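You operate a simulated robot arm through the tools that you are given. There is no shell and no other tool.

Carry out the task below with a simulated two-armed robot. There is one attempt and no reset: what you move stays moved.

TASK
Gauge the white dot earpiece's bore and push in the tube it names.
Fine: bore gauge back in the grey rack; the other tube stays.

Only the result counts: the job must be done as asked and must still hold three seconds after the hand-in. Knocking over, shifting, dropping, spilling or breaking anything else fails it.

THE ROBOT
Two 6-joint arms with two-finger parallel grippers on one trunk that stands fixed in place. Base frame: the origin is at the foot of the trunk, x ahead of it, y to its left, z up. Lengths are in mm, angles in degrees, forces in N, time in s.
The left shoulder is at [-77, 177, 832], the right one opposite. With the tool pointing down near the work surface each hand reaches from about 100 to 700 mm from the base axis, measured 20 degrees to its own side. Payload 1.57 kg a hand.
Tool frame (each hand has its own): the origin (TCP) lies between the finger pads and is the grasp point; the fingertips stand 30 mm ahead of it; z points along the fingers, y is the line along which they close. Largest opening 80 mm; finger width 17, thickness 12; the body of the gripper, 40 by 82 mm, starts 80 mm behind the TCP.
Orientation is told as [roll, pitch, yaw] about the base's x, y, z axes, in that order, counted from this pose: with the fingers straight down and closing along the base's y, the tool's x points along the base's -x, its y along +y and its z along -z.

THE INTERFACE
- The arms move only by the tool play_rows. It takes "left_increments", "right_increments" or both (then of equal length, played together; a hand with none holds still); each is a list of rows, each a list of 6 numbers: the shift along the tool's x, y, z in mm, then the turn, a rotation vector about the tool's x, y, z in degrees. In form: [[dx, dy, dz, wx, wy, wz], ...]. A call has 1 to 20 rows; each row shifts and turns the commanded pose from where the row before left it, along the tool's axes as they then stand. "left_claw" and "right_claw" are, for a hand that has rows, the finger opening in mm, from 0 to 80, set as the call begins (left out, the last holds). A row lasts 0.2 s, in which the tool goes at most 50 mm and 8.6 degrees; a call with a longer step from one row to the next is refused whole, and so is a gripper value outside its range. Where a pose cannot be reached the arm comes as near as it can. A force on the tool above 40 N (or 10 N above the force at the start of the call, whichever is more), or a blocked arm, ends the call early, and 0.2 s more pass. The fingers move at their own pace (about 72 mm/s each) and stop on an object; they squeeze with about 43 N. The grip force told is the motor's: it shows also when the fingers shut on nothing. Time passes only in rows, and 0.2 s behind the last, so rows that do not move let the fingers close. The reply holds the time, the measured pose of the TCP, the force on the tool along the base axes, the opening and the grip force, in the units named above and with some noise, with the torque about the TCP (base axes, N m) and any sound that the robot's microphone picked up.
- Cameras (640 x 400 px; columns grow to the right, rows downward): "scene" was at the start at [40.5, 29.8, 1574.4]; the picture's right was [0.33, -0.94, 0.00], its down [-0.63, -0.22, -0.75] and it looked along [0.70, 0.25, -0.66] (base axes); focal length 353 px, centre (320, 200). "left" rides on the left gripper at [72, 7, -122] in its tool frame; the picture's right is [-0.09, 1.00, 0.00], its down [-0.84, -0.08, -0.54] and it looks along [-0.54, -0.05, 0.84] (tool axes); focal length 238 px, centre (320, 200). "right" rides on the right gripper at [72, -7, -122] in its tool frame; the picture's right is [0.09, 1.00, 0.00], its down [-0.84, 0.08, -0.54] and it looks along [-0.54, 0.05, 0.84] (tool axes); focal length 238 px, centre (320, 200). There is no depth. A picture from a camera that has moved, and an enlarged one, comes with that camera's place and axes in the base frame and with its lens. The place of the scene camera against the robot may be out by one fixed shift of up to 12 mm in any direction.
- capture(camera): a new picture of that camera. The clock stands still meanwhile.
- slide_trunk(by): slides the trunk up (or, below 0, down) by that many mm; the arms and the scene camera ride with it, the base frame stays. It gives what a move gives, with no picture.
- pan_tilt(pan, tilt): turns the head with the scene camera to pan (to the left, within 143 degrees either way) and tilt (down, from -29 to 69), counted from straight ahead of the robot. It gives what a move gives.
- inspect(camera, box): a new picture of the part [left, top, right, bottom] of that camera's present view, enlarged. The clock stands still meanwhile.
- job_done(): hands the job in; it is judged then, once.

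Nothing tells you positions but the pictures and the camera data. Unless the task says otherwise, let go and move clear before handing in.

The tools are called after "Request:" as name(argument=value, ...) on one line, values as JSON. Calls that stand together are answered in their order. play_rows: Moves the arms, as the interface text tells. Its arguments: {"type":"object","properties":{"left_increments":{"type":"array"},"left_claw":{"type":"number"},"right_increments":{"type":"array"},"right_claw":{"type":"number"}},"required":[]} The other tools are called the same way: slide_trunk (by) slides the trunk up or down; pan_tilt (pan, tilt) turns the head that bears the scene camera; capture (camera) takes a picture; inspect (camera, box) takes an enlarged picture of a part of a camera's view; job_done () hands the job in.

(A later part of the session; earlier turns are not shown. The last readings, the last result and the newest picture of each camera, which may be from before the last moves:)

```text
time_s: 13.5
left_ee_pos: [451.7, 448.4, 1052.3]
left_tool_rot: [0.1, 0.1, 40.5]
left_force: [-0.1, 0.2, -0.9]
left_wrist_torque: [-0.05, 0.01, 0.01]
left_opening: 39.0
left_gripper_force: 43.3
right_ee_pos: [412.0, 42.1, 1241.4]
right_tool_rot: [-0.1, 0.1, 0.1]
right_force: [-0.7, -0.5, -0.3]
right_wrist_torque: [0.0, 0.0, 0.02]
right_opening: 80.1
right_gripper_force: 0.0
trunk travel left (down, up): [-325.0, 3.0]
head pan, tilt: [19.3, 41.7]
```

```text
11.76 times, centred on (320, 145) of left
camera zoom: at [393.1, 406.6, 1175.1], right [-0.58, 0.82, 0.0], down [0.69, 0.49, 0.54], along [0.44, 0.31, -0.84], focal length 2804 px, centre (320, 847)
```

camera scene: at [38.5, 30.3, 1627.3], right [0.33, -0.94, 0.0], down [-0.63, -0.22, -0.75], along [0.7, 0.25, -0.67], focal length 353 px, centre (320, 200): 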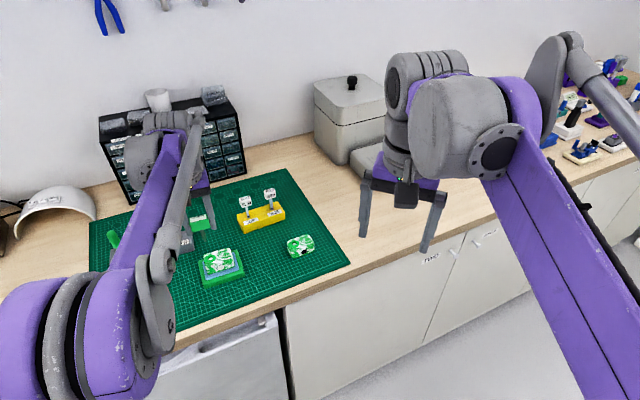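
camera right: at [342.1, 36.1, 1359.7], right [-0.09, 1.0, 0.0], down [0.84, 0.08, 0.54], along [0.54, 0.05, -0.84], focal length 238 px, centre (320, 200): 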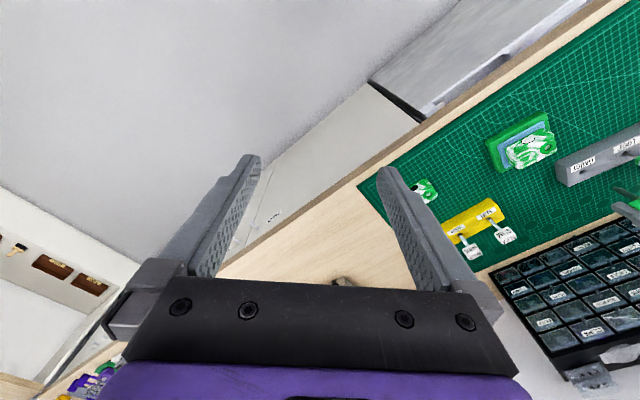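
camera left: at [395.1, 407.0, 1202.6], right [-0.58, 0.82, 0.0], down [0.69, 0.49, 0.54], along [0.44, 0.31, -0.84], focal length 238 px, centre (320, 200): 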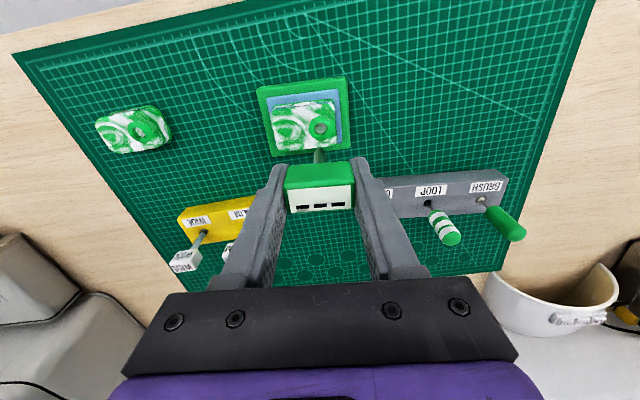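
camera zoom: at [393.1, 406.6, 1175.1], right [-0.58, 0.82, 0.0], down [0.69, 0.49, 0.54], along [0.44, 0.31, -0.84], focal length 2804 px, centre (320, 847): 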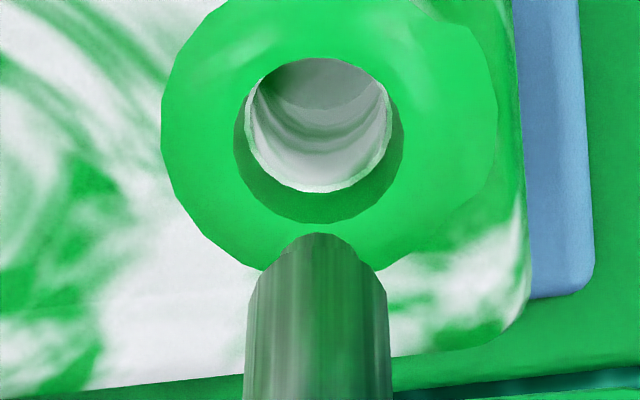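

The three views give slightly inconsistent offsets, so I want to check whether the pin hangs truly vertical in the grip. Zooming on the whole gauge from each camera.

Request:
inspect(camera="scene", box=[196, 218, 244, 266])

Request:
inspect(camera="right", box=[536, 130, 640, 200])

Request:
inspect(camera="left", box=[270, 130, 370, 220])

```text
8.33 times, centred on (220, 242) of scene
camera zoom: at [38.2, 29.8, 1627.3], right [0.33, -0.94, 0.0], down [-0.63, -0.22, -0.75], along [0.7, 0.25, -0.66], focal length 2942 px, centre (1153, -150)
```

zoom: 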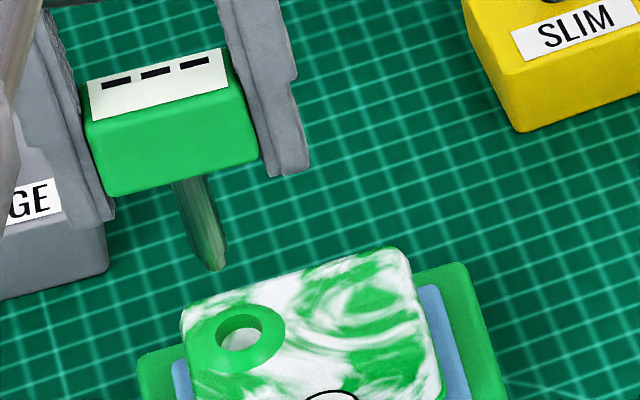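

```text
5.71 times, centred on (588, 165) of right
camera zoom: at [342.0, 36.1, 1359.7], right [-0.09, 1.0, 0.0], down [0.84, 0.08, 0.54], along [0.54, 0.05, -0.84], focal length 1362 px, centre (-1211, 400)
```

zoom: 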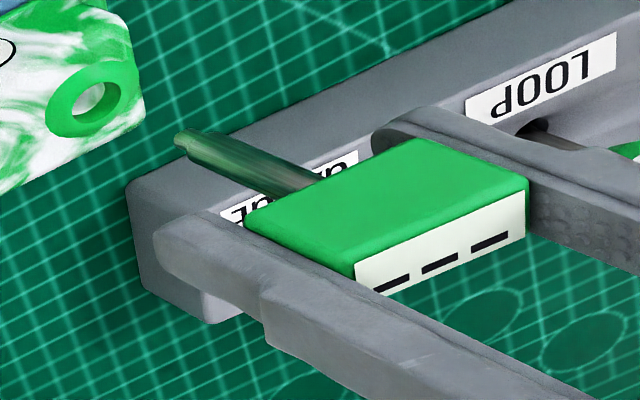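

```text
4.44 times, centred on (320, 175) of left
camera zoom: at [393.1, 406.6, 1175.1], right [-0.58, 0.82, 0.0], down [0.69, 0.49, 0.54], along [0.44, 0.31, -0.84], focal length 1059 px, centre (320, 311)
```

zoom: 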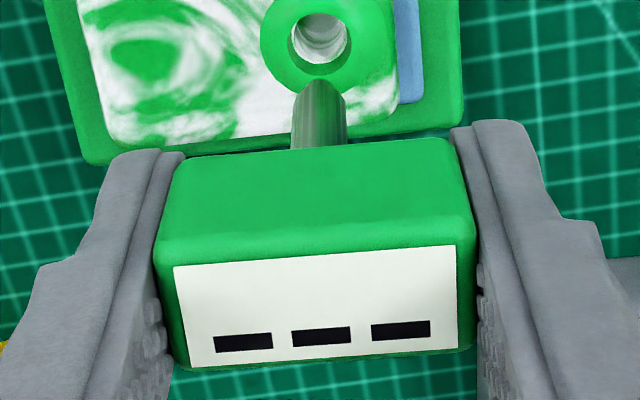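

The handle is upright, the tip is about 65 mm below the TCP, and the bore rim about 92 mm below, with an offset of under 1 mm. I'll descend 20 mm and check again just above the rim.

Request:
play_rows(left_increments=[[0.7, 0, 0, 0, 0, 0], [0, 0, 10, 0, 0, 0], [0, 0, 10, 0, 0, 0], [0, 0, 0, 0, 0, 0]])

Request:
inspect(camera="left", box=[296, 128, 344, 168])

Request:
inspect(camera="scene", box=[196, 226, 244, 266])

Request:
inspect(camera="right", box=[520, 125, 576, 170])

```text
time_s: 14.5
left_ee_pos: [450.4, 447.0, 1033.1]
left_tool_rot: [0.0, 0.0, 40.6]
left_force: [0.9, -0.2, -1.0]
left_wrist_torque: [0.0, -0.02, 0.02]
left_opening: 38.7
left_gripper_force: 42.9
right_ee_pos: [410.8, 42.5, 1239.9]
right_tool_rot: [0.0, -0.1, 0.0]
right_force: [-0.3, -0.6, -0.4]
right_wrist_torque: [0.04, 0.0, 0.0]
right_opening: 80.0
right_gripper_force: 0.1
trunk travel left (down, up): [-325.0, 3.0]
head pan, tilt: [19.3, 41.7]
```

```text
10.00 times, centred on (320, 148) of left
camera zoom: at [391.5, 405.6, 1155.5], right [-0.58, 0.82, 0.0], down [0.69, 0.49, 0.54], along [0.44, 0.31, -0.84], focal length 2384 px, centre (320, 720)
```

zoom: 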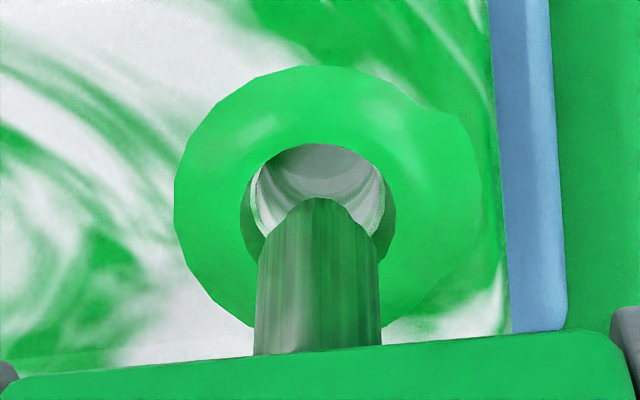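

```text
10.00 times, centred on (220, 246) of scene
camera zoom: at [38.2, 29.8, 1627.3], right [0.33, -0.94, 0.0], down [-0.63, -0.22, -0.75], along [0.71, 0.25, -0.66], focal length 3531 px, centre (1320, -260)
```

zoom: 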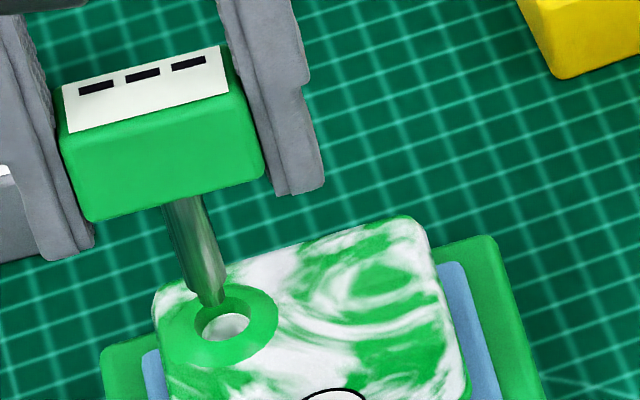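

```text
8.89 times, centred on (548, 148) of right
camera zoom: at [342.0, 36.0, 1359.7], right [-0.09, 1.0, 0.0], down [0.84, 0.08, 0.54], along [0.54, 0.05, -0.84], focal length 2119 px, centre (-1707, 667)
```

zoom: 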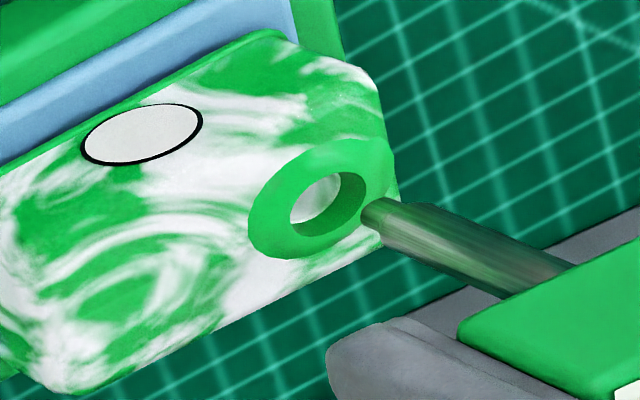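

The tip is about 9 mm above the rim; averaging the three views, the bore is ~1.3 mm further toward tool −x. I'll correct and lower the nose just inside the mouth.

Request:
play_rows(left_increments=[[-1.3, -0.2, 0, 0, 0, 0], [0, 0, 6, 0, 0, 0], [0, 0, 6, 0, 0, 0], [0, 0, 0, 0, 0, 0]])

Request:
inspect(camera="left", box=[296, 128, 344, 168])

Request:
inspect(camera="scene", box=[196, 226, 244, 266])

Request:
inspect(camera="right", box=[520, 125, 576, 170])

```text
time_s: 15.5
left_ee_pos: [452.3, 448.5, 1020.2]
left_tool_rot: [0.0, 0.0, 40.4]
left_force: [0.0, -0.2, 0.0]
left_wrist_torque: [0.03, 0.0, -0.01]
left_opening: 38.9
left_gripper_force: 43.0
right_ee_pos: [412.2, 41.8, 1239.6]
right_tool_rot: [0.0, 0.1, 0.0]
right_force: [0.2, 0.2, 0.1]
right_wrist_torque: [0.01, -0.01, 0.02]
right_opening: 80.0
right_gripper_force: 0.0
trunk travel left (down, up): [-325.0, 3.0]
head pan, tilt: [19.3, 41.7]
```

```text
10.00 times, centred on (320, 148) of left
camera zoom: at [393.1, 406.9, 1142.7], right [-0.58, 0.82, 0.0], down [0.69, 0.49, 0.54], along [0.44, 0.31, -0.84], focal length 2384 px, centre (320, 720)
```

zoom: 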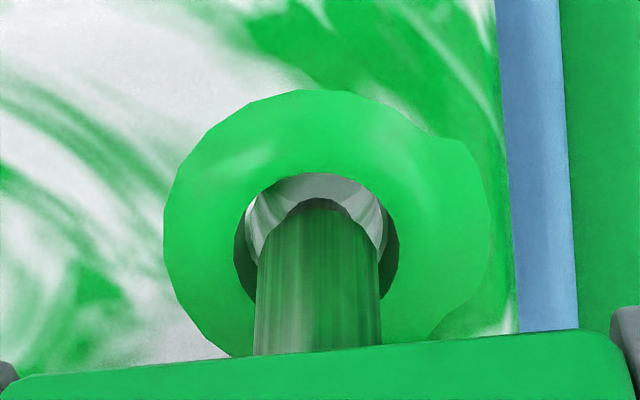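

```text
10.00 times, centred on (220, 246) of scene
camera zoom: at [38.2, 29.8, 1627.3], right [0.33, -0.94, 0.0], down [-0.63, -0.22, -0.75], along [0.7, 0.25, -0.66], focal length 3531 px, centre (1320, -260)
```

zoom: 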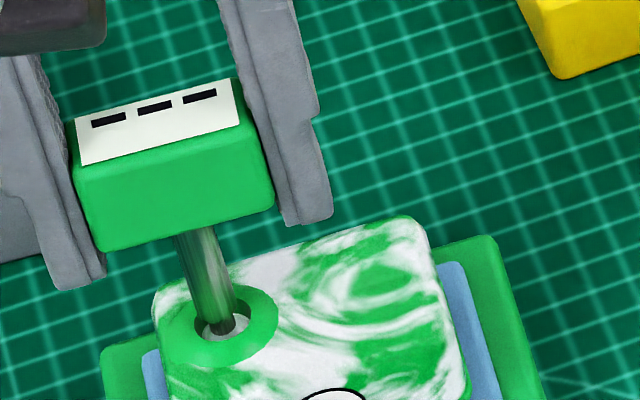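

```text
8.89 times, centred on (548, 148) of right
camera zoom: at [342.0, 36.0, 1359.7], right [-0.09, 1.0, 0.0], down [0.84, 0.08, 0.54], along [0.54, 0.05, -0.84], focal length 2119 px, centre (-1707, 667)
```

zoom: 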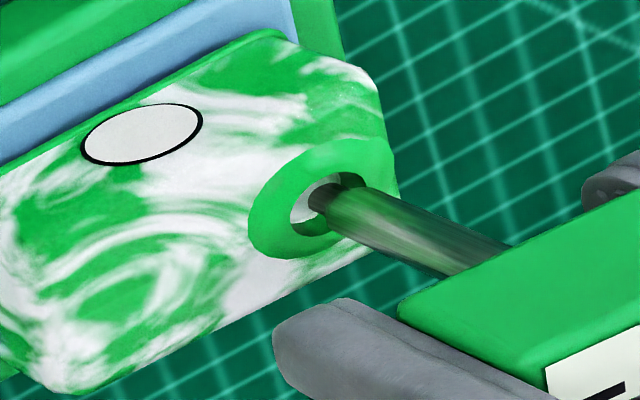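

The nose is inside the mouth and looks centred in all three views. I'll lower it gently in small steps while watching the force.

Request:
play_rows(left_increments=[[0, 0, 2, 0, 0, 0], [0, 0, 2, 0, 0, 0], [0, 0, 2, 0, 0, 0], [0, 0, 0, 0, 0, 0]])

Request:
inspect(camera="left", box=[270, 128, 370, 228])

Request:
inspect(camera="scene", box=[196, 226, 244, 266])

```text
time_s: 16.5
left_ee_pos: [452.9, 448.4, 1014.9]
left_tool_rot: [0.0, 0.0, 40.5]
left_force: [0.7, 0.3, -0.3]
left_wrist_torque: [-0.03, -0.01, 0.04]
left_opening: 38.4
left_gripper_force: 43.9
right_ee_pos: [411.5, 42.3, 1239.6]
right_tool_rot: [0.0, 0.0, 0.0]
right_force: [-0.8, 0.0, 0.1]
right_wrist_torque: [0.01, -0.02, 0.0]
right_opening: 80.1
right_gripper_force: 0.1
trunk travel left (down, up): [-325.0, 3.0]
head pan, tilt: [19.3, 41.7]
```

```text
4.00 times, centred on (320, 178) of left
camera zoom: at [392.9, 407.0, 1136.8], right [-0.58, 0.82, 0.0], down [0.69, 0.49, 0.54], along [0.44, 0.31, -0.84], focal length 953 px, centre (320, 288)
```

zoom: 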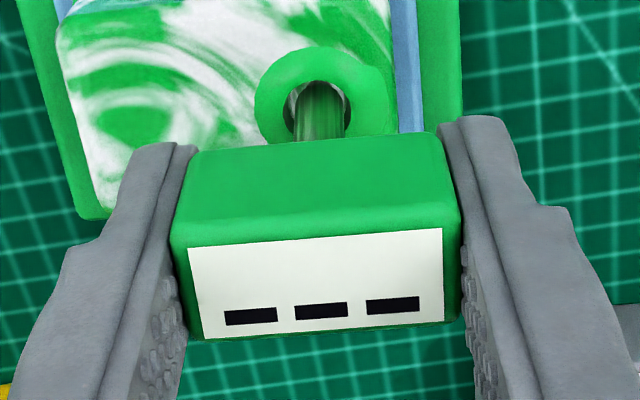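

```text
10.00 times, centred on (220, 246) of scene
camera zoom: at [38.2, 29.8, 1627.3], right [0.33, -0.94, 0.0], down [-0.63, -0.22, -0.75], along [0.7, 0.25, -0.66], focal length 3531 px, centre (1320, -260)
```

zoom: 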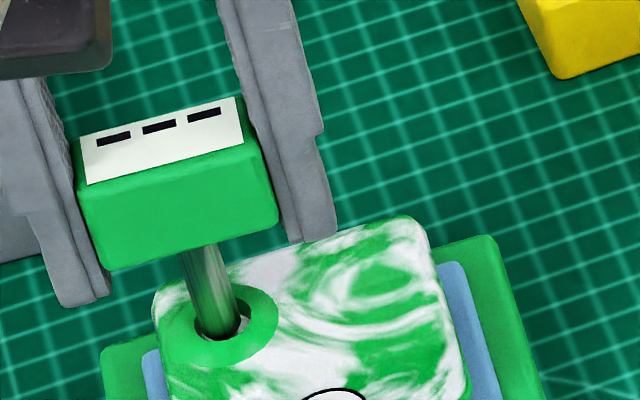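

The shank is entering the bore with no contact force. I'll nudge 0.5 mm in −y and continue downward.

Request:
play_rows(left_increments=[[0, -0.5, 0, 0, 0, 0], [0, 0, 2, 0, 0, 0], [0, 0, 2, 0, 0, 0], [0, 0, 2, 0, 0, 0], [0, 0, 0, 0, 0, 0]])

Request:
inspect(camera="left", box=[270, 128, 370, 228])

Request:
inspect(camera="scene", box=[196, 226, 244, 266])

```text
time_s: 17.7
left_ee_pos: [450.8, 447.9, 1009.9]
left_tool_rot: [0.0, 0.1, 40.5]
left_force: [0.2, -0.6, -0.4]
left_wrist_torque: [-0.01, -0.01, -0.04]
left_opening: 39.1
left_gripper_force: 42.9
right_ee_pos: [410.8, 42.9, 1240.7]
right_tool_rot: [0.2, 0.0, 0.0]
right_force: [0.1, -0.1, -0.3]
right_wrist_torque: [0.02, 0.04, -0.01]
right_opening: 80.0
right_gripper_force: 0.1
trunk travel left (down, up): [-325.0, 3.0]
head pan, tilt: [19.3, 41.7]
```

```text
4.00 times, centred on (320, 178) of left
camera zoom: at [393.5, 406.9, 1131.0], right [-0.58, 0.82, 0.0], down [0.69, 0.49, 0.54], along [0.44, 0.31, -0.84], focal length 953 px, centre (320, 288)
```

zoom: 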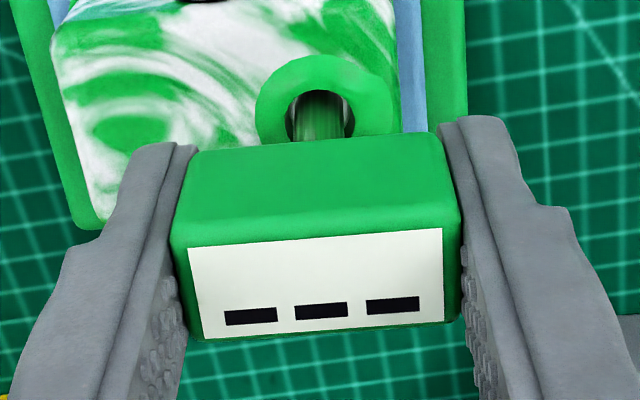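

```text
10.00 times, centred on (220, 246) of scene
camera zoom: at [38.2, 29.8, 1627.3], right [0.33, -0.94, 0.0], down [-0.63, -0.22, -0.75], along [0.7, 0.25, -0.66], focal length 3531 px, centre (1320, -260)
```

zoom: 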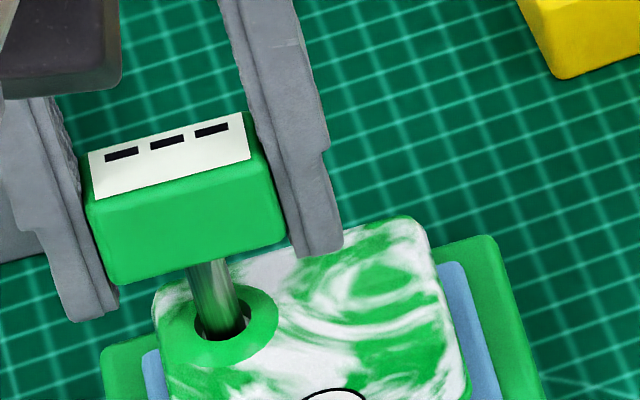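

Still free with no force; the display is still dashes. Continuing down.

Request:
play_rows(left_increments=[[0, 0, 2, 0, 0, 0], [0, 0, 2, 0, 0, 0], [0, 0, 2, 0, 0, 0], [0, 0, 0, 0, 0, 0]])

Request:
inspect(camera="left", box=[270, 128, 370, 228])

Request:
inspect(camera="scene", box=[196, 226, 244, 266])

```text
time_s: 18.7
left_ee_pos: [451.4, 448.1, 1003.5]
left_tool_rot: [0.0, -0.2, 40.6]
left_force: [12.7, 8.3, 28.9]
left_wrist_torque: [0.38, -0.63, 0.0]
left_opening: 38.7
left_gripper_force: 43.1
right_ee_pos: [412.3, 41.7, 1239.2]
right_tool_rot: [0.0, -0.2, 0.0]
right_force: [-0.4, -0.4, 0.0]
right_wrist_torque: [-0.02, -0.02, -0.03]
right_opening: 80.2
right_gripper_force: 0.1
trunk travel left (down, up): [-325.0, 3.0]
head pan, tilt: [19.3, 41.7]
```

```text
4.00 times, centred on (320, 178) of left
camera zoom: at [393.4, 407.0, 1126.3], right [-0.58, 0.82, 0.0], down [0.68, 0.48, 0.55], along [0.45, 0.31, -0.84], focal length 953 px, centre (320, 288)
```

zoom: 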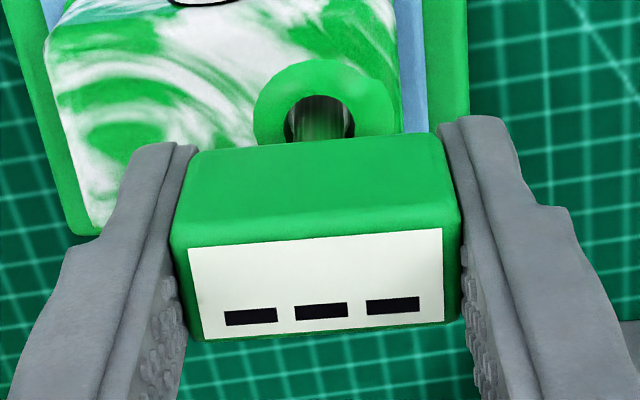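

```text
10.00 times, centred on (220, 246) of scene
camera zoom: at [37.9, 28.9, 1627.7], right [0.33, -0.94, 0.0], down [-0.63, -0.22, -0.75], along [0.71, 0.25, -0.66], focal length 3531 px, centre (1320, -260)
```

zoom: 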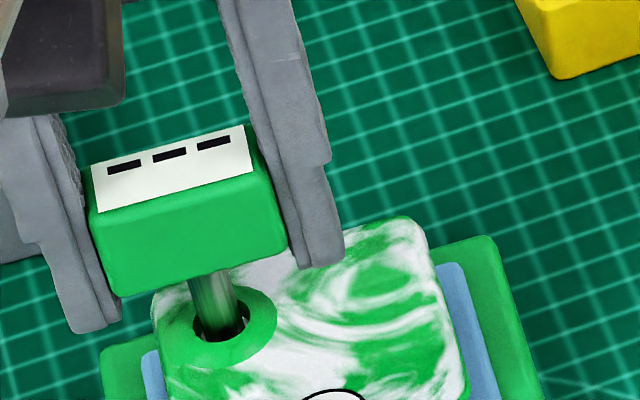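

Contact: 29 N up and about 15 N toward tool −x, so the shank is touching a ledge on the near side. I'll back off, shift ~1 mm toward tool −x, and try again gently.

Request:
play_rows(left_increments=[[0, 0, -3, 0, 0, 0], [-1, -0.1, 0, 0, 0, 0], [0, 0, 0, 0, 0, 0]])

Request:
inspect(camera="left", box=[296, 138, 344, 168])

Request:
inspect(camera="scene", box=[208, 246, 232, 266])

Request:
inspect(camera="right", box=[530, 130, 570, 160])

```text
time_s: 19.5
left_ee_pos: [452.2, 448.4, 1005.4]
left_tool_rot: [0.0, 0.1, 40.4]
left_force: [0.0, -0.3, -0.7]
left_wrist_torque: [-0.01, -0.01, 0.01]
left_opening: 39.0
left_gripper_force: 43.2
right_ee_pos: [410.7, 42.2, 1239.7]
right_tool_rot: [0.0, 0.0, 0.1]
right_force: [-0.5, -0.5, -0.3]
right_wrist_torque: [0.05, 0.0, -0.02]
right_opening: 80.1
right_gripper_force: 0.1
trunk travel left (down, up): [-325.0, 3.0]
head pan, tilt: [19.3, 41.7]
```

```text
13.33 times, centred on (320, 153) of left
camera zoom: at [394.3, 407.7, 1127.9], right [-0.58, 0.82, 0.0], down [0.69, 0.49, 0.54], along [0.44, 0.31, -0.84], focal length 3178 px, centre (320, 827)
```

zoom: 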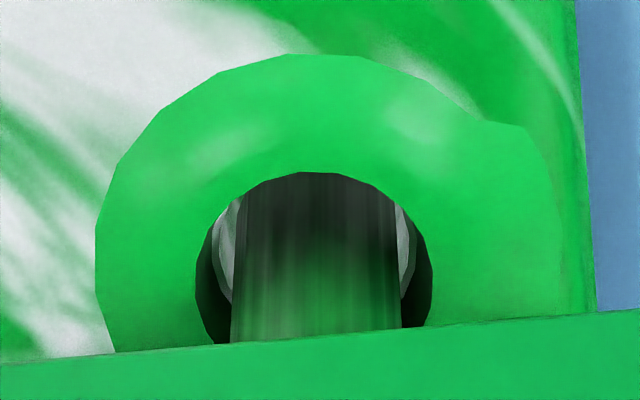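

```text
16.00 times, centred on (220, 256) of scene
camera zoom: at [38.2, 29.9, 1627.2], right [0.33, -0.94, 0.0], down [-0.63, -0.22, -0.75], along [0.7, 0.25, -0.66], focal length 5650 px, centre (1920, -696)
```

zoom: 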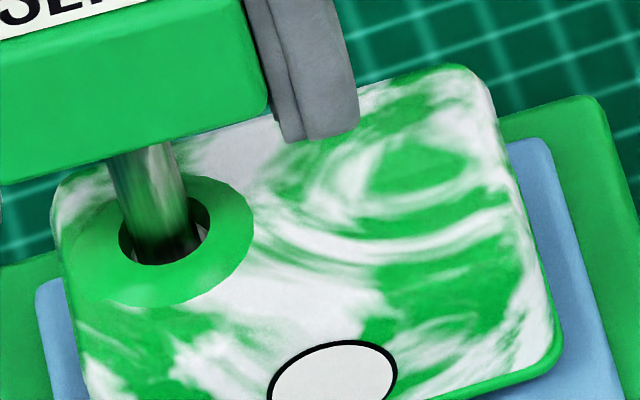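

```text
13.33 times, centred on (550, 145) of right
camera zoom: at [341.9, 36.1, 1359.4], right [-0.09, 1.0, 0.0], down [0.84, 0.08, 0.54], along [0.54, 0.05, -0.84], focal length 3178 px, centre (-2747, 933)
```

zoom: 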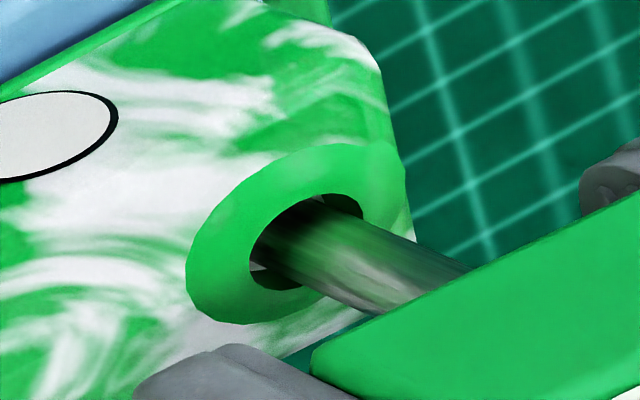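

Looks well centred sideways; a touch more toward tool −x will help. Retrying in 1 mm steps.

Request:
play_rows(left_increments=[[-0.5, 0, 0, 0, 0, 0], [0, 0, 1, 0, 0, 0], [0, 0, 1, 0, 0, 0], [0, 0, 1, 0, 0, 0], [0, 0, 0, 0, 0, 0]])

Request:
inspect(camera="left", box=[270, 128, 370, 228])

```text
time_s: 20.7
left_ee_pos: [453.0, 448.0, 1005.2]
left_tool_rot: [-0.1, -0.1, 40.6]
left_force: [-4.1, -1.5, 17.3]
left_wrist_torque: [-0.12, 0.19, 0.02]
left_opening: 39.1
left_gripper_force: 43.5
right_ee_pos: [410.0, 42.4, 1238.8]
right_tool_rot: [0.1, -0.1, 0.0]
right_force: [0.0, -0.6, 0.1]
right_wrist_torque: [0.01, 0.0, 0.0]
right_opening: 80.2
right_gripper_force: 0.1
trunk travel left (down, up): [-325.0, 3.0]
head pan, tilt: [19.3, 41.7]
```

```text
4.00 times, centred on (320, 178) of left
camera zoom: at [394.0, 407.3, 1126.5], right [-0.58, 0.82, 0.0], down [0.69, 0.48, 0.54], along [0.44, 0.31, -0.84], focal length 953 px, centre (320, 288)
```

zoom: 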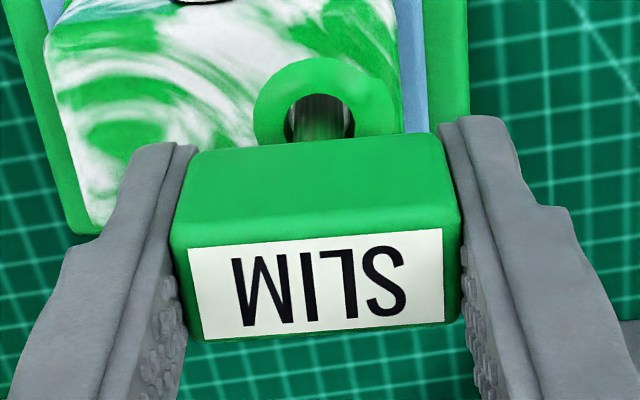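

The display now reads SLIM. To be sure it's a true seated reading, I'll ease the small sideways load (0.3 mm) and read it again.

Request:
play_rows(left_increments=[[0.4, 0, 0, 0, 0, 0], [0, 0, 0.5, 0, 0, 0], [0, 0, 0, 0, 0, 0], [0, 0, 0, 0, 0, 0]])

Request:
inspect(camera="left", box=[270, 128, 370, 228])

Request:
inspect(camera="scene", box=[196, 226, 244, 266])

```text
time_s: 21.7
left_ee_pos: [452.0, 448.1, 1004.4]
left_tool_rot: [0.0, -0.2, 40.6]
left_force: [2.3, 5.9, 31.1]
left_wrist_torque: [0.31, -0.11, -0.02]
left_opening: 39.1
left_gripper_force: 43.1
right_ee_pos: [409.9, 41.3, 1240.4]
right_tool_rot: [0.0, -0.1, 0.0]
right_force: [0.1, -0.6, -0.4]
right_wrist_torque: [0.01, -0.02, -0.01]
right_opening: 79.8
right_gripper_force: 0.0
trunk travel left (down, up): [-325.0, 3.0]
head pan, tilt: [19.3, 41.7]
```

```text
4.00 times, centred on (320, 178) of left
camera zoom: at [393.7, 407.0, 1126.0], right [-0.58, 0.82, 0.0], down [0.68, 0.48, 0.54], along [0.44, 0.31, -0.84], focal length 953 px, centre (320, 288)
```

zoom: 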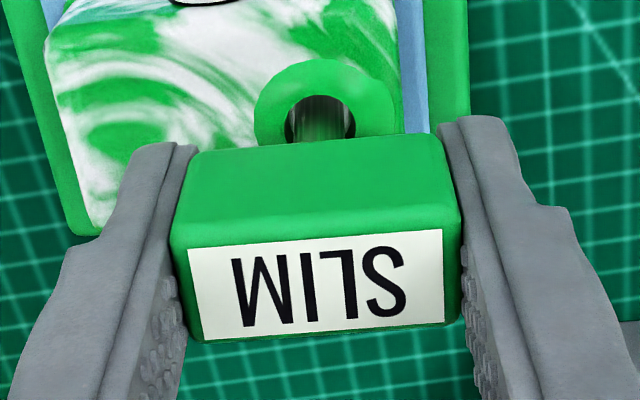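

```text
10.00 times, centred on (220, 246) of scene
camera zoom: at [36.0, 28.5, 1627.5], right [0.33, -0.94, 0.0], down [-0.63, -0.22, -0.75], along [0.71, 0.25, -0.66], focal length 3531 px, centre (1320, -260)
```

zoom: 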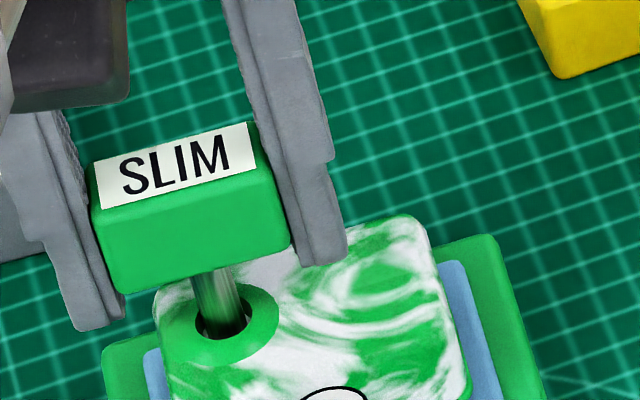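

SLIM is confirmed under a firm seat, so the SLIM tube is the one to use. Now I'll withdraw the gauge straight up and carry it back above its rack hole.

Request:
play_rows(left_increments=[[0, 0, -3.5, 0, 0, 0], [0, 0, -15, 0, 0, 0], [0, 0, -20, 0, 0, 0], [0, 0, -20, 0, 0, 0], [0, 0, -20, 0, 0, 0], [0, 0, 0, 0, 0, 0]])

Request:
inspect(camera="left", box=[260, 110, 380, 230])

Request:
inspect(camera="scene", box=[170, 200, 260, 280])

```text
time_s: 23.1
left_ee_pos: [453.5, 447.3, 1081.4]
left_tool_rot: [0.0, 0.0, 40.6]
left_force: [-0.8, 0.2, -0.8]
left_wrist_torque: [0.04, -0.02, -0.04]
left_opening: 38.9
left_gripper_force: 42.5
right_ee_pos: [412.4, 43.3, 1239.2]
right_tool_rot: [0.0, -0.1, 0.0]
right_force: [0.0, -0.5, 0.6]
right_wrist_torque: [0.02, 0.03, 0.02]
right_opening: 80.0
right_gripper_force: 0.0
trunk travel left (down, up): [-325.0, 3.0]
head pan, tilt: [19.3, 41.7]
```

```text
3.33 times, centred on (320, 170) of left
camera zoom: at [394.8, 406.7, 1203.0], right [-0.58, 0.82, 0.0], down [0.69, 0.49, 0.54], along [0.44, 0.31, -0.84], focal length 794 px, centre (320, 300)
```

zoom: 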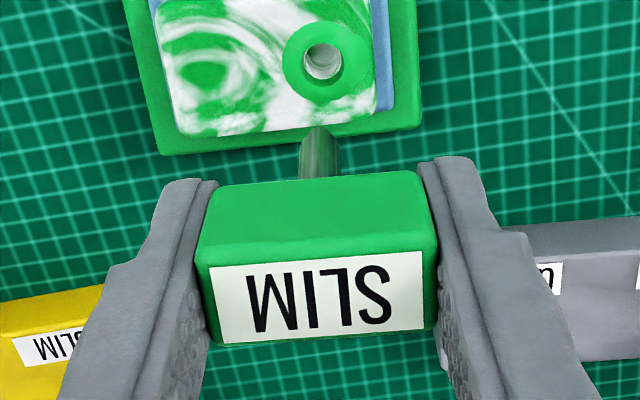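

```text
5.00 times, centred on (215, 240) of scene
camera zoom: at [38.4, 30.1, 1627.3], right [0.33, -0.94, 0.0], down [-0.63, -0.22, -0.75], along [0.7, 0.25, -0.66], focal length 1766 px, centre (845, 0)
```

zoom: 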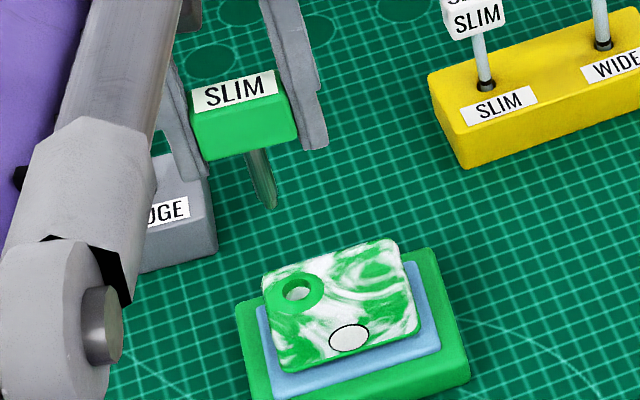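

The earpiece hasn't moved, and the reading is latched. Moving back over the rack's GAUGE hole.

Request:
play_rows(left_increments=[[-24.66, 12.96, 0, 0, 0, 0], [-24.66, 12.96, 0, 0, 0, 0], [-24.66, 12.96, 0, 0, 0, 0], [-24.66, 12.96, 0, 0, 0, 0], [-24.66, 12.96, 0, 0, 0, 0], [0, 0, 15, 0, 0, 0], [0, 0, 15, 0, 0, 0], [0, 0, 0, 0, 0, 0]])

Request:
inspect(camera="left", box=[270, 110, 370, 210])

Request:
inspect(camera="right", box=[540, 120, 640, 220])

```text
time_s: 24.9
left_ee_pos: [503.9, 579.2, 1052.3]
left_tool_rot: [0.0, 0.0, 40.6]
left_force: [1.1, -1.4, -0.5]
left_wrist_torque: [0.0, 0.0, 0.04]
left_opening: 39.1
left_gripper_force: 42.4
right_ee_pos: [411.5, 43.1, 1239.9]
right_tool_rot: [0.1, 0.1, 0.0]
right_force: [1.2, -0.1, 0.7]
right_wrist_torque: [0.01, -0.02, 0.0]
right_opening: 79.9
right_gripper_force: 0.2
trunk travel left (down, up): [-325.0, 3.0]
head pan, tilt: [19.3, 41.7]
```

```text
4.00 times, centred on (320, 160) of left
camera zoom: at [446.0, 537.1, 1173.4], right [-0.58, 0.82, 0.0], down [0.69, 0.49, 0.54], along [0.44, 0.31, -0.84], focal length 953 px, centre (320, 360)
```

zoom: 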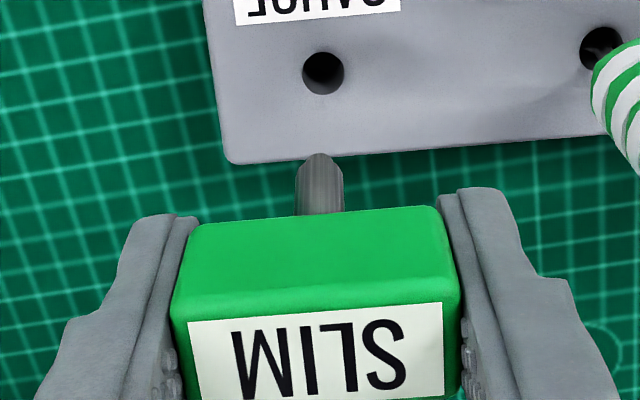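

```text
4.00 times, centred on (590, 170) of right
camera zoom: at [342.0, 35.9, 1359.7], right [-0.09, 1.0, 0.0], down [0.84, 0.08, 0.54], along [0.54, 0.05, -0.84], focal length 953 px, centre (-760, 320)
```

zoom: 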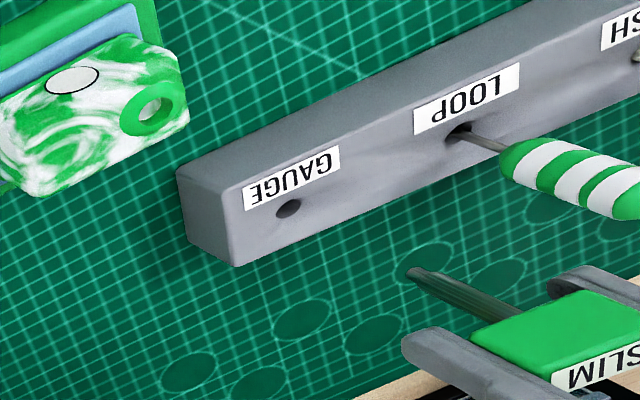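

The pin is above the GAUGE hole, about 0.8 mm off in y. I'll descend 40 mm and check alignment near the hole.

Request:
play_rows(left_increments=[[0, 0.5, 0, 0, 0, 0], [0, 0, 14, 0, 0, 0], [0, 0, 14, 0, 0, 0], [0, 0, 14, 0, 0, 0], [0, 0, 0, 0, 0, 0]])

Request:
inspect(camera="left", box=[290, 115, 350, 165])

Request:
inspect(camera="right", box=[590, 150, 640, 190])

Request:
capture(camera="scene")

```text
time_s: 26.1
left_ee_pos: [504.6, 577.7, 1007.9]
left_tool_rot: [0.0, 0.0, 40.5]
left_force: [-0.1, 0.6, -0.8]
left_wrist_torque: [-0.02, -0.04, -0.02]
left_opening: 38.8
left_gripper_force: 42.8
right_ee_pos: [411.9, 42.5, 1238.4]
right_tool_rot: [0.0, 0.0, 0.0]
right_force: [-0.4, -0.1, 0.2]
right_wrist_torque: [0.03, 0.02, -0.02]
right_opening: 80.1
right_gripper_force: 0.0
trunk travel left (down, up): [-325.0, 3.0]
head pan, tilt: [19.3, 41.7]
```

```text
8.00 times, centred on (320, 140) of left
camera zoom: at [445.5, 537.3, 1130.1], right [-0.58, 0.82, 0.0], down [0.69, 0.49, 0.54], along [0.44, 0.31, -0.84], focal length 1907 px, centre (320, 680)
```

zoom: 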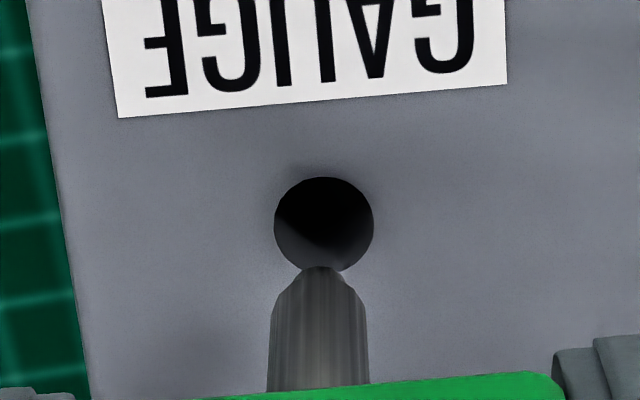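

```text
10.00 times, centred on (615, 170) of right
camera zoom: at [342.0, 35.9, 1359.7], right [-0.09, 1.0, 0.0], down [0.84, 0.08, 0.54], along [0.54, 0.05, -0.84], focal length 2384 px, centre (-2630, 500)
```

zoom: 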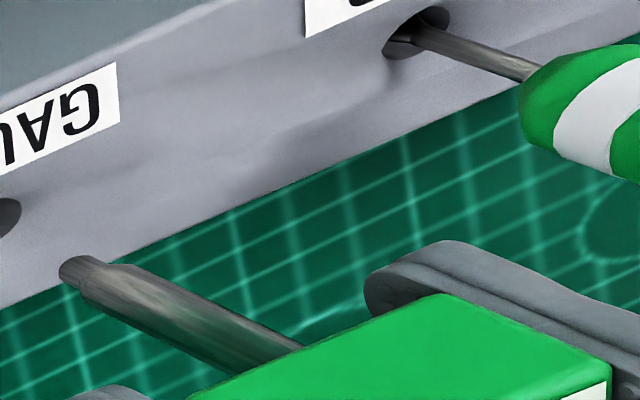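

```text
taken
camera scene: at [38.1, 29.7, 1627.3], right [0.33, -0.94, 0.0], down [-0.63, -0.22, -0.75], along [0.71, 0.25, -0.66], focal length 353 px, centre (320, 200)
```

scene: 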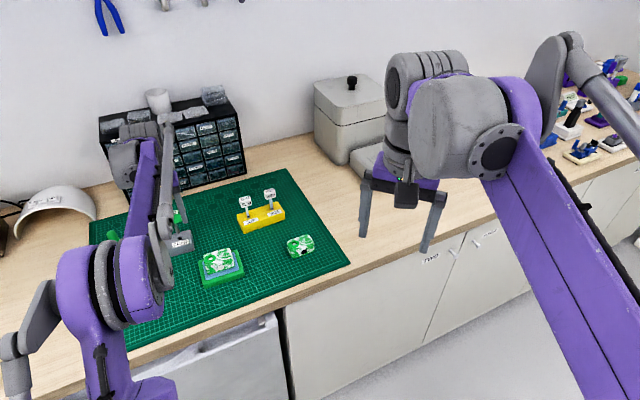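

The alignment is within about half a millimetre. Descending another 14 mm to just above the hole.

Request:
play_rows(left_increments=[[0, 0.2, 0, 0, 0, 0], [0, 0, 7, 0, 0, 0], [0, 0, 7, 0, 0, 0], [0, 0, 0, 0, 0, 0]])

Request:
inspect(camera="left", box=[290, 125, 350, 175])

Request:
inspect(camera="right", box=[570, 150, 640, 190])

```text
time_s: 27.1
left_ee_pos: [503.9, 578.9, 994.6]
left_tool_rot: [0.0, -0.1, 40.5]
left_force: [-0.5, 0.0, -0.6]
left_wrist_torque: [0.01, 0.01, -0.04]
left_opening: 38.7
left_gripper_force: 42.8
right_ee_pos: [411.7, 41.2, 1238.9]
right_tool_rot: [-0.1, 0.0, 0.0]
right_force: [1.0, -0.9, 0.2]
right_wrist_torque: [-0.02, 0.01, 0.01]
right_opening: 80.2
right_gripper_force: 0.0
trunk travel left (down, up): [-325.0, 3.0]
head pan, tilt: [19.3, 41.7]
```

```text
8.00 times, centred on (320, 150) of left
camera zoom: at [445.2, 537.5, 1116.7], right [-0.58, 0.82, 0.0], down [0.69, 0.49, 0.54], along [0.44, 0.31, -0.84], focal length 1907 px, centre (320, 600)
```

zoom: 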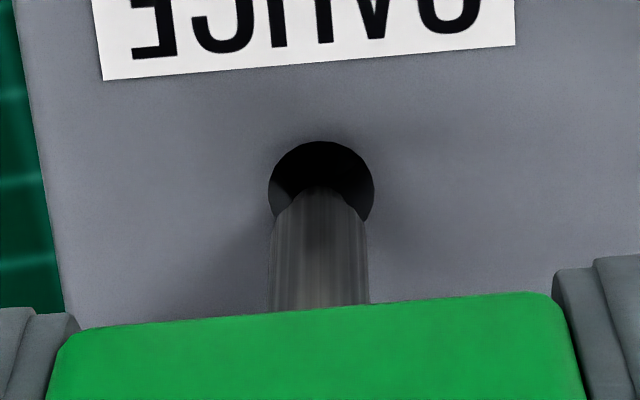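

```text
9.14 times, centred on (605, 170) of right
camera zoom: at [342.0, 36.0, 1359.7], right [-0.09, 1.0, 0.0], down [0.84, 0.08, 0.54], along [0.54, 0.05, -0.84], focal length 2179 px, centre (-2286, 474)
```

zoom: 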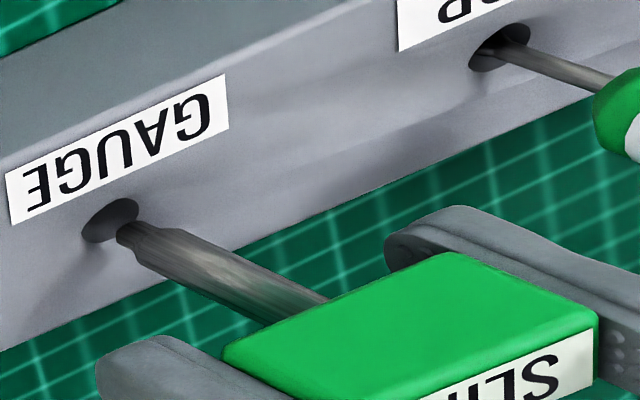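

Nearly there: nose just above the hole, offset under 1 mm. Small correction and lower 6 mm.

Request:
play_rows(left_increments=[[0.5, 0.2, 0, 0, 0, 0], [0, 0, 3, 0, 0, 0], [0, 0, 3, 0, 0, 0], [0, 0, 0, 0, 0, 0]])

Request:
inspect(camera="left", box=[296, 130, 344, 166])

Request:
inspect(camera="right", box=[570, 155, 620, 190])

```text
time_s: 28.1
left_ee_pos: [503.2, 577.0, 988.6]
left_tool_rot: [0.0, -0.1, 40.4]
left_force: [0.1, -0.3, -0.5]
left_wrist_torque: [-0.03, 0.01, -0.02]
left_opening: 39.0
left_gripper_force: 43.1
right_ee_pos: [412.0, 42.6, 1238.8]
right_tool_rot: [0.0, 0.0, -0.1]
right_force: [0.1, 0.9, 0.5]
right_wrist_torque: [0.02, -0.02, 0.0]
right_opening: 79.9
right_gripper_force: 0.1
trunk travel left (down, up): [-325.0, 3.0]
head pan, tilt: [19.3, 41.7]
```

```text
11.11 times, centred on (320, 148) of left
camera zoom: at [444.1, 536.2, 1110.2], right [-0.58, 0.82, 0.0], down [0.69, 0.49, 0.54], along [0.44, 0.31, -0.84], focal length 2648 px, centre (320, 778)
```

zoom: 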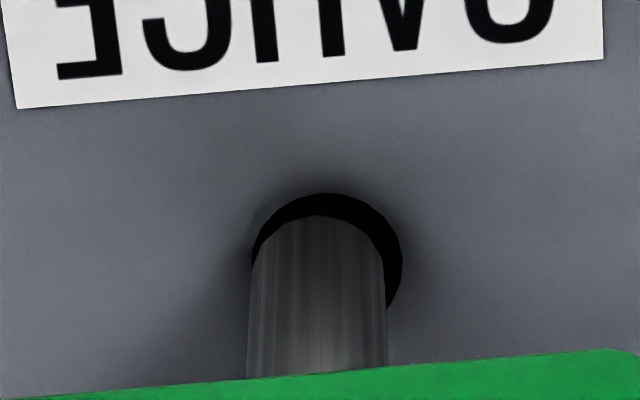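

```text
11.43 times, centred on (595, 172) of right
camera zoom: at [342.0, 36.0, 1359.7], right [-0.09, 1.0, 0.0], down [0.84, 0.08, 0.54], along [0.54, 0.05, -0.84], focal length 2724 px, centre (-2823, 514)
```

zoom: 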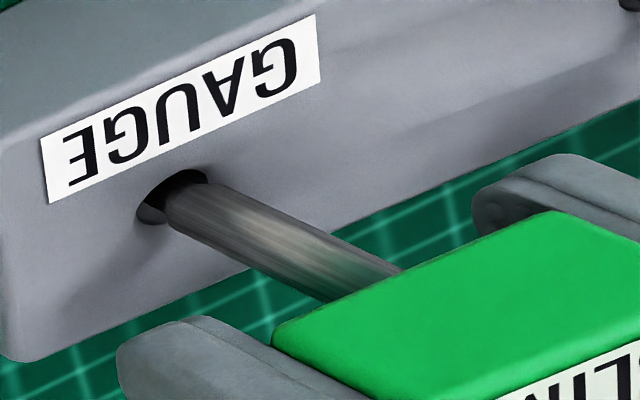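

The nose is in the hole; the shank needs about 0.8 mm in +y. Correct and continue down gently.

Request:
play_rows(left_increments=[[0, 0.8, 0, 0, 0, 0], [0, 0, 0, 0, 0, 0]])

Request:
inspect(camera="left", box=[296, 130, 344, 166])

Request:
inspect(camera="right", box=[570, 155, 620, 190])

```text
time_s: 28.7
left_ee_pos: [501.8, 579.5, 987.1]
left_tool_rot: [0.0, 0.0, 40.6]
left_force: [-0.8, 0.3, -0.6]
left_wrist_torque: [0.02, 0.01, 0.02]
left_opening: 38.9
left_gripper_force: 42.6
right_ee_pos: [411.9, 42.5, 1239.4]
right_tool_rot: [0.0, 0.0, 0.0]
right_force: [-0.3, 0.3, -0.9]
right_wrist_torque: [0.01, -0.01, 0.01]
right_opening: 80.0
right_gripper_force: 0.1
trunk travel left (down, up): [-325.0, 3.0]
head pan, tilt: [19.3, 41.7]
```

```text
11.11 times, centred on (320, 148) of left
camera zoom: at [443.6, 537.1, 1110.6], right [-0.58, 0.82, 0.0], down [0.69, 0.49, 0.54], along [0.44, 0.31, -0.84], focal length 2648 px, centre (320, 778)
```

zoom: 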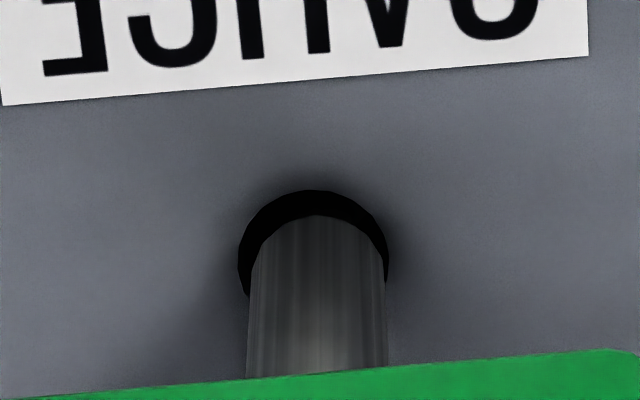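

```text
11.43 times, centred on (595, 172) of right
camera zoom: at [342.1, 36.1, 1359.7], right [-0.09, 1.0, 0.0], down [0.84, 0.08, 0.54], along [0.54, 0.05, -0.84], focal length 2724 px, centre (-2823, 514)
```

zoom: 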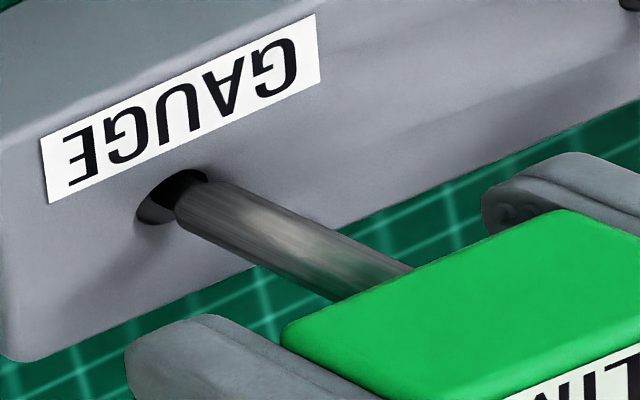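

The pin is now ~0.3 mm past centre. I'll trim slightly and lower in 2 mm steps.

Request:
play_rows(left_increments=[[-0.2, -0.25, 0, 0, 0, 0], [0, 0, 2, 0, 0, 0], [0, 0, 2, 0, 0, 0], [0, 0, 0, 0, 0, 0]])

Request:
inspect(camera="left", box=[296, 130, 344, 166])

Request:
inspect(camera="right", box=[570, 155, 620, 190])

```text
time_s: 29.7
left_ee_pos: [503.9, 578.9, 983.8]
left_tool_rot: [0.0, 0.0, 40.5]
left_force: [0.1, -0.5, -0.4]
left_wrist_torque: [-0.01, 0.0, 0.01]
left_opening: 38.8
left_gripper_force: 43.1
right_ee_pos: [411.8, 42.1, 1239.4]
right_tool_rot: [0.1, 0.0, 0.0]
right_force: [-0.5, -0.1, 0.3]
right_wrist_torque: [0.04, -0.01, 0.0]
right_opening: 80.0
right_gripper_force: 0.1
trunk travel left (down, up): [-325.0, 3.0]
head pan, tilt: [19.3, 41.7]
```

```text
11.11 times, centred on (320, 148) of left
camera zoom: at [444.7, 538.0, 1106.7], right [-0.58, 0.82, 0.0], down [0.69, 0.49, 0.54], along [0.44, 0.31, -0.84], focal length 2648 px, centre (320, 778)
```

zoom: 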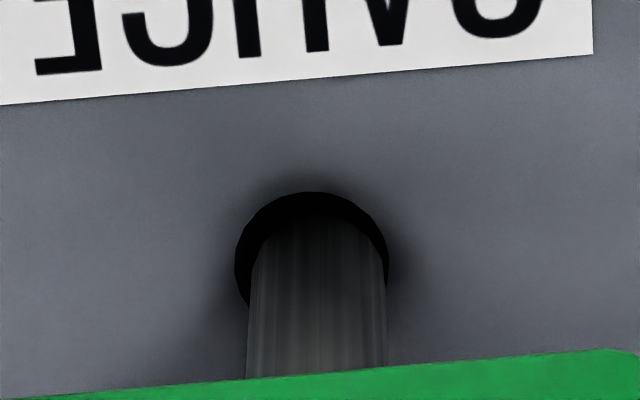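

```text
11.43 times, centred on (595, 172) of right
camera zoom: at [342.0, 36.1, 1359.7], right [-0.09, 1.0, 0.0], down [0.84, 0.08, 0.54], along [0.54, 0.05, -0.84], focal length 2724 px, centre (-2823, 514)
```

zoom: 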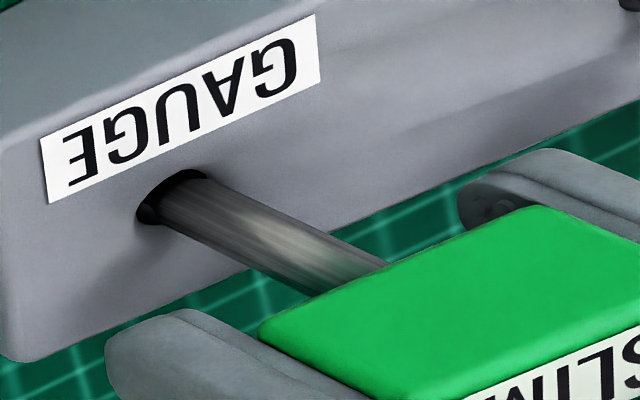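

No contact force and the shank is going in. Another small −y trim and continuing down.

Request:
play_rows(left_increments=[[0, -0.35, 0, 0, 0, 0], [0, 0, 2, 0, 0, 0], [0, 0, 2, 0, 0, 0], [0, 0, 2, 0, 0, 0], [0, 0, 0, 0, 0, 0]])

Request:
inspect(camera="left", box=[296, 130, 344, 166])

Request:
inspect(camera="right", box=[570, 155, 620, 190])

```text
time_s: 30.9
left_ee_pos: [503.7, 579.8, 978.3]
left_tool_rot: [0.0, -0.1, 40.4]
left_force: [-0.6, -0.6, -1.0]
left_wrist_torque: [-0.01, 0.0, 0.01]
left_opening: 38.7
left_gripper_force: 43.1
right_ee_pos: [412.0, 42.1, 1238.8]
right_tool_rot: [-0.1, 0.0, 0.0]
right_force: [-0.9, -0.5, -0.3]
right_wrist_torque: [-0.02, -0.01, -0.02]
right_opening: 80.1
right_gripper_force: 0.0
trunk travel left (down, up): [-325.0, 3.0]
head pan, tilt: [19.3, 41.7]
```

```text
11.11 times, centred on (320, 148) of left
camera zoom: at [445.0, 537.9, 1101.1], right [-0.58, 0.82, 0.0], down [0.69, 0.49, 0.54], along [0.44, 0.31, -0.84], focal length 2648 px, centre (320, 778)
```

zoom: 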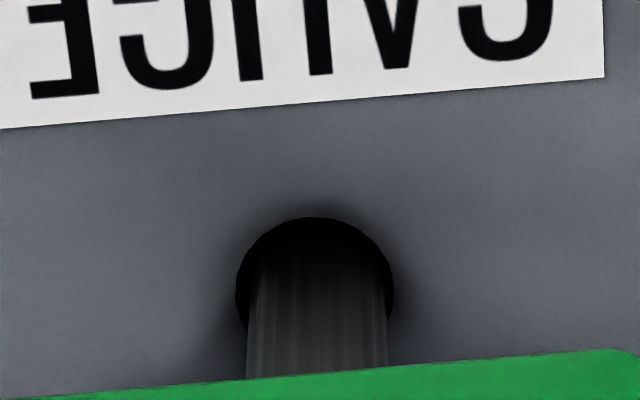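

```text
11.43 times, centred on (595, 172) of right
camera zoom: at [342.0, 36.1, 1359.7], right [-0.09, 1.0, 0.0], down [0.84, 0.08, 0.54], along [0.54, 0.05, -0.84], focal length 2724 px, centre (-2823, 514)
```

zoom: 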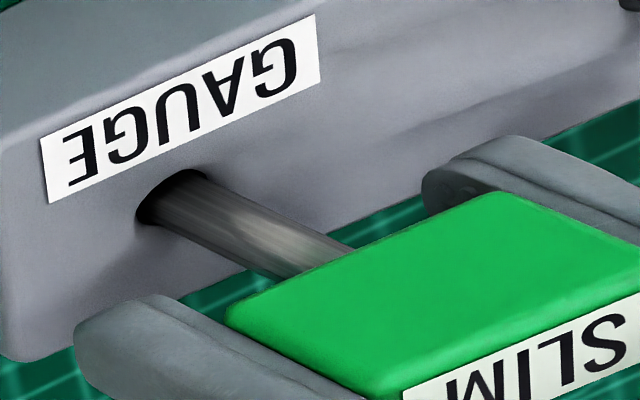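

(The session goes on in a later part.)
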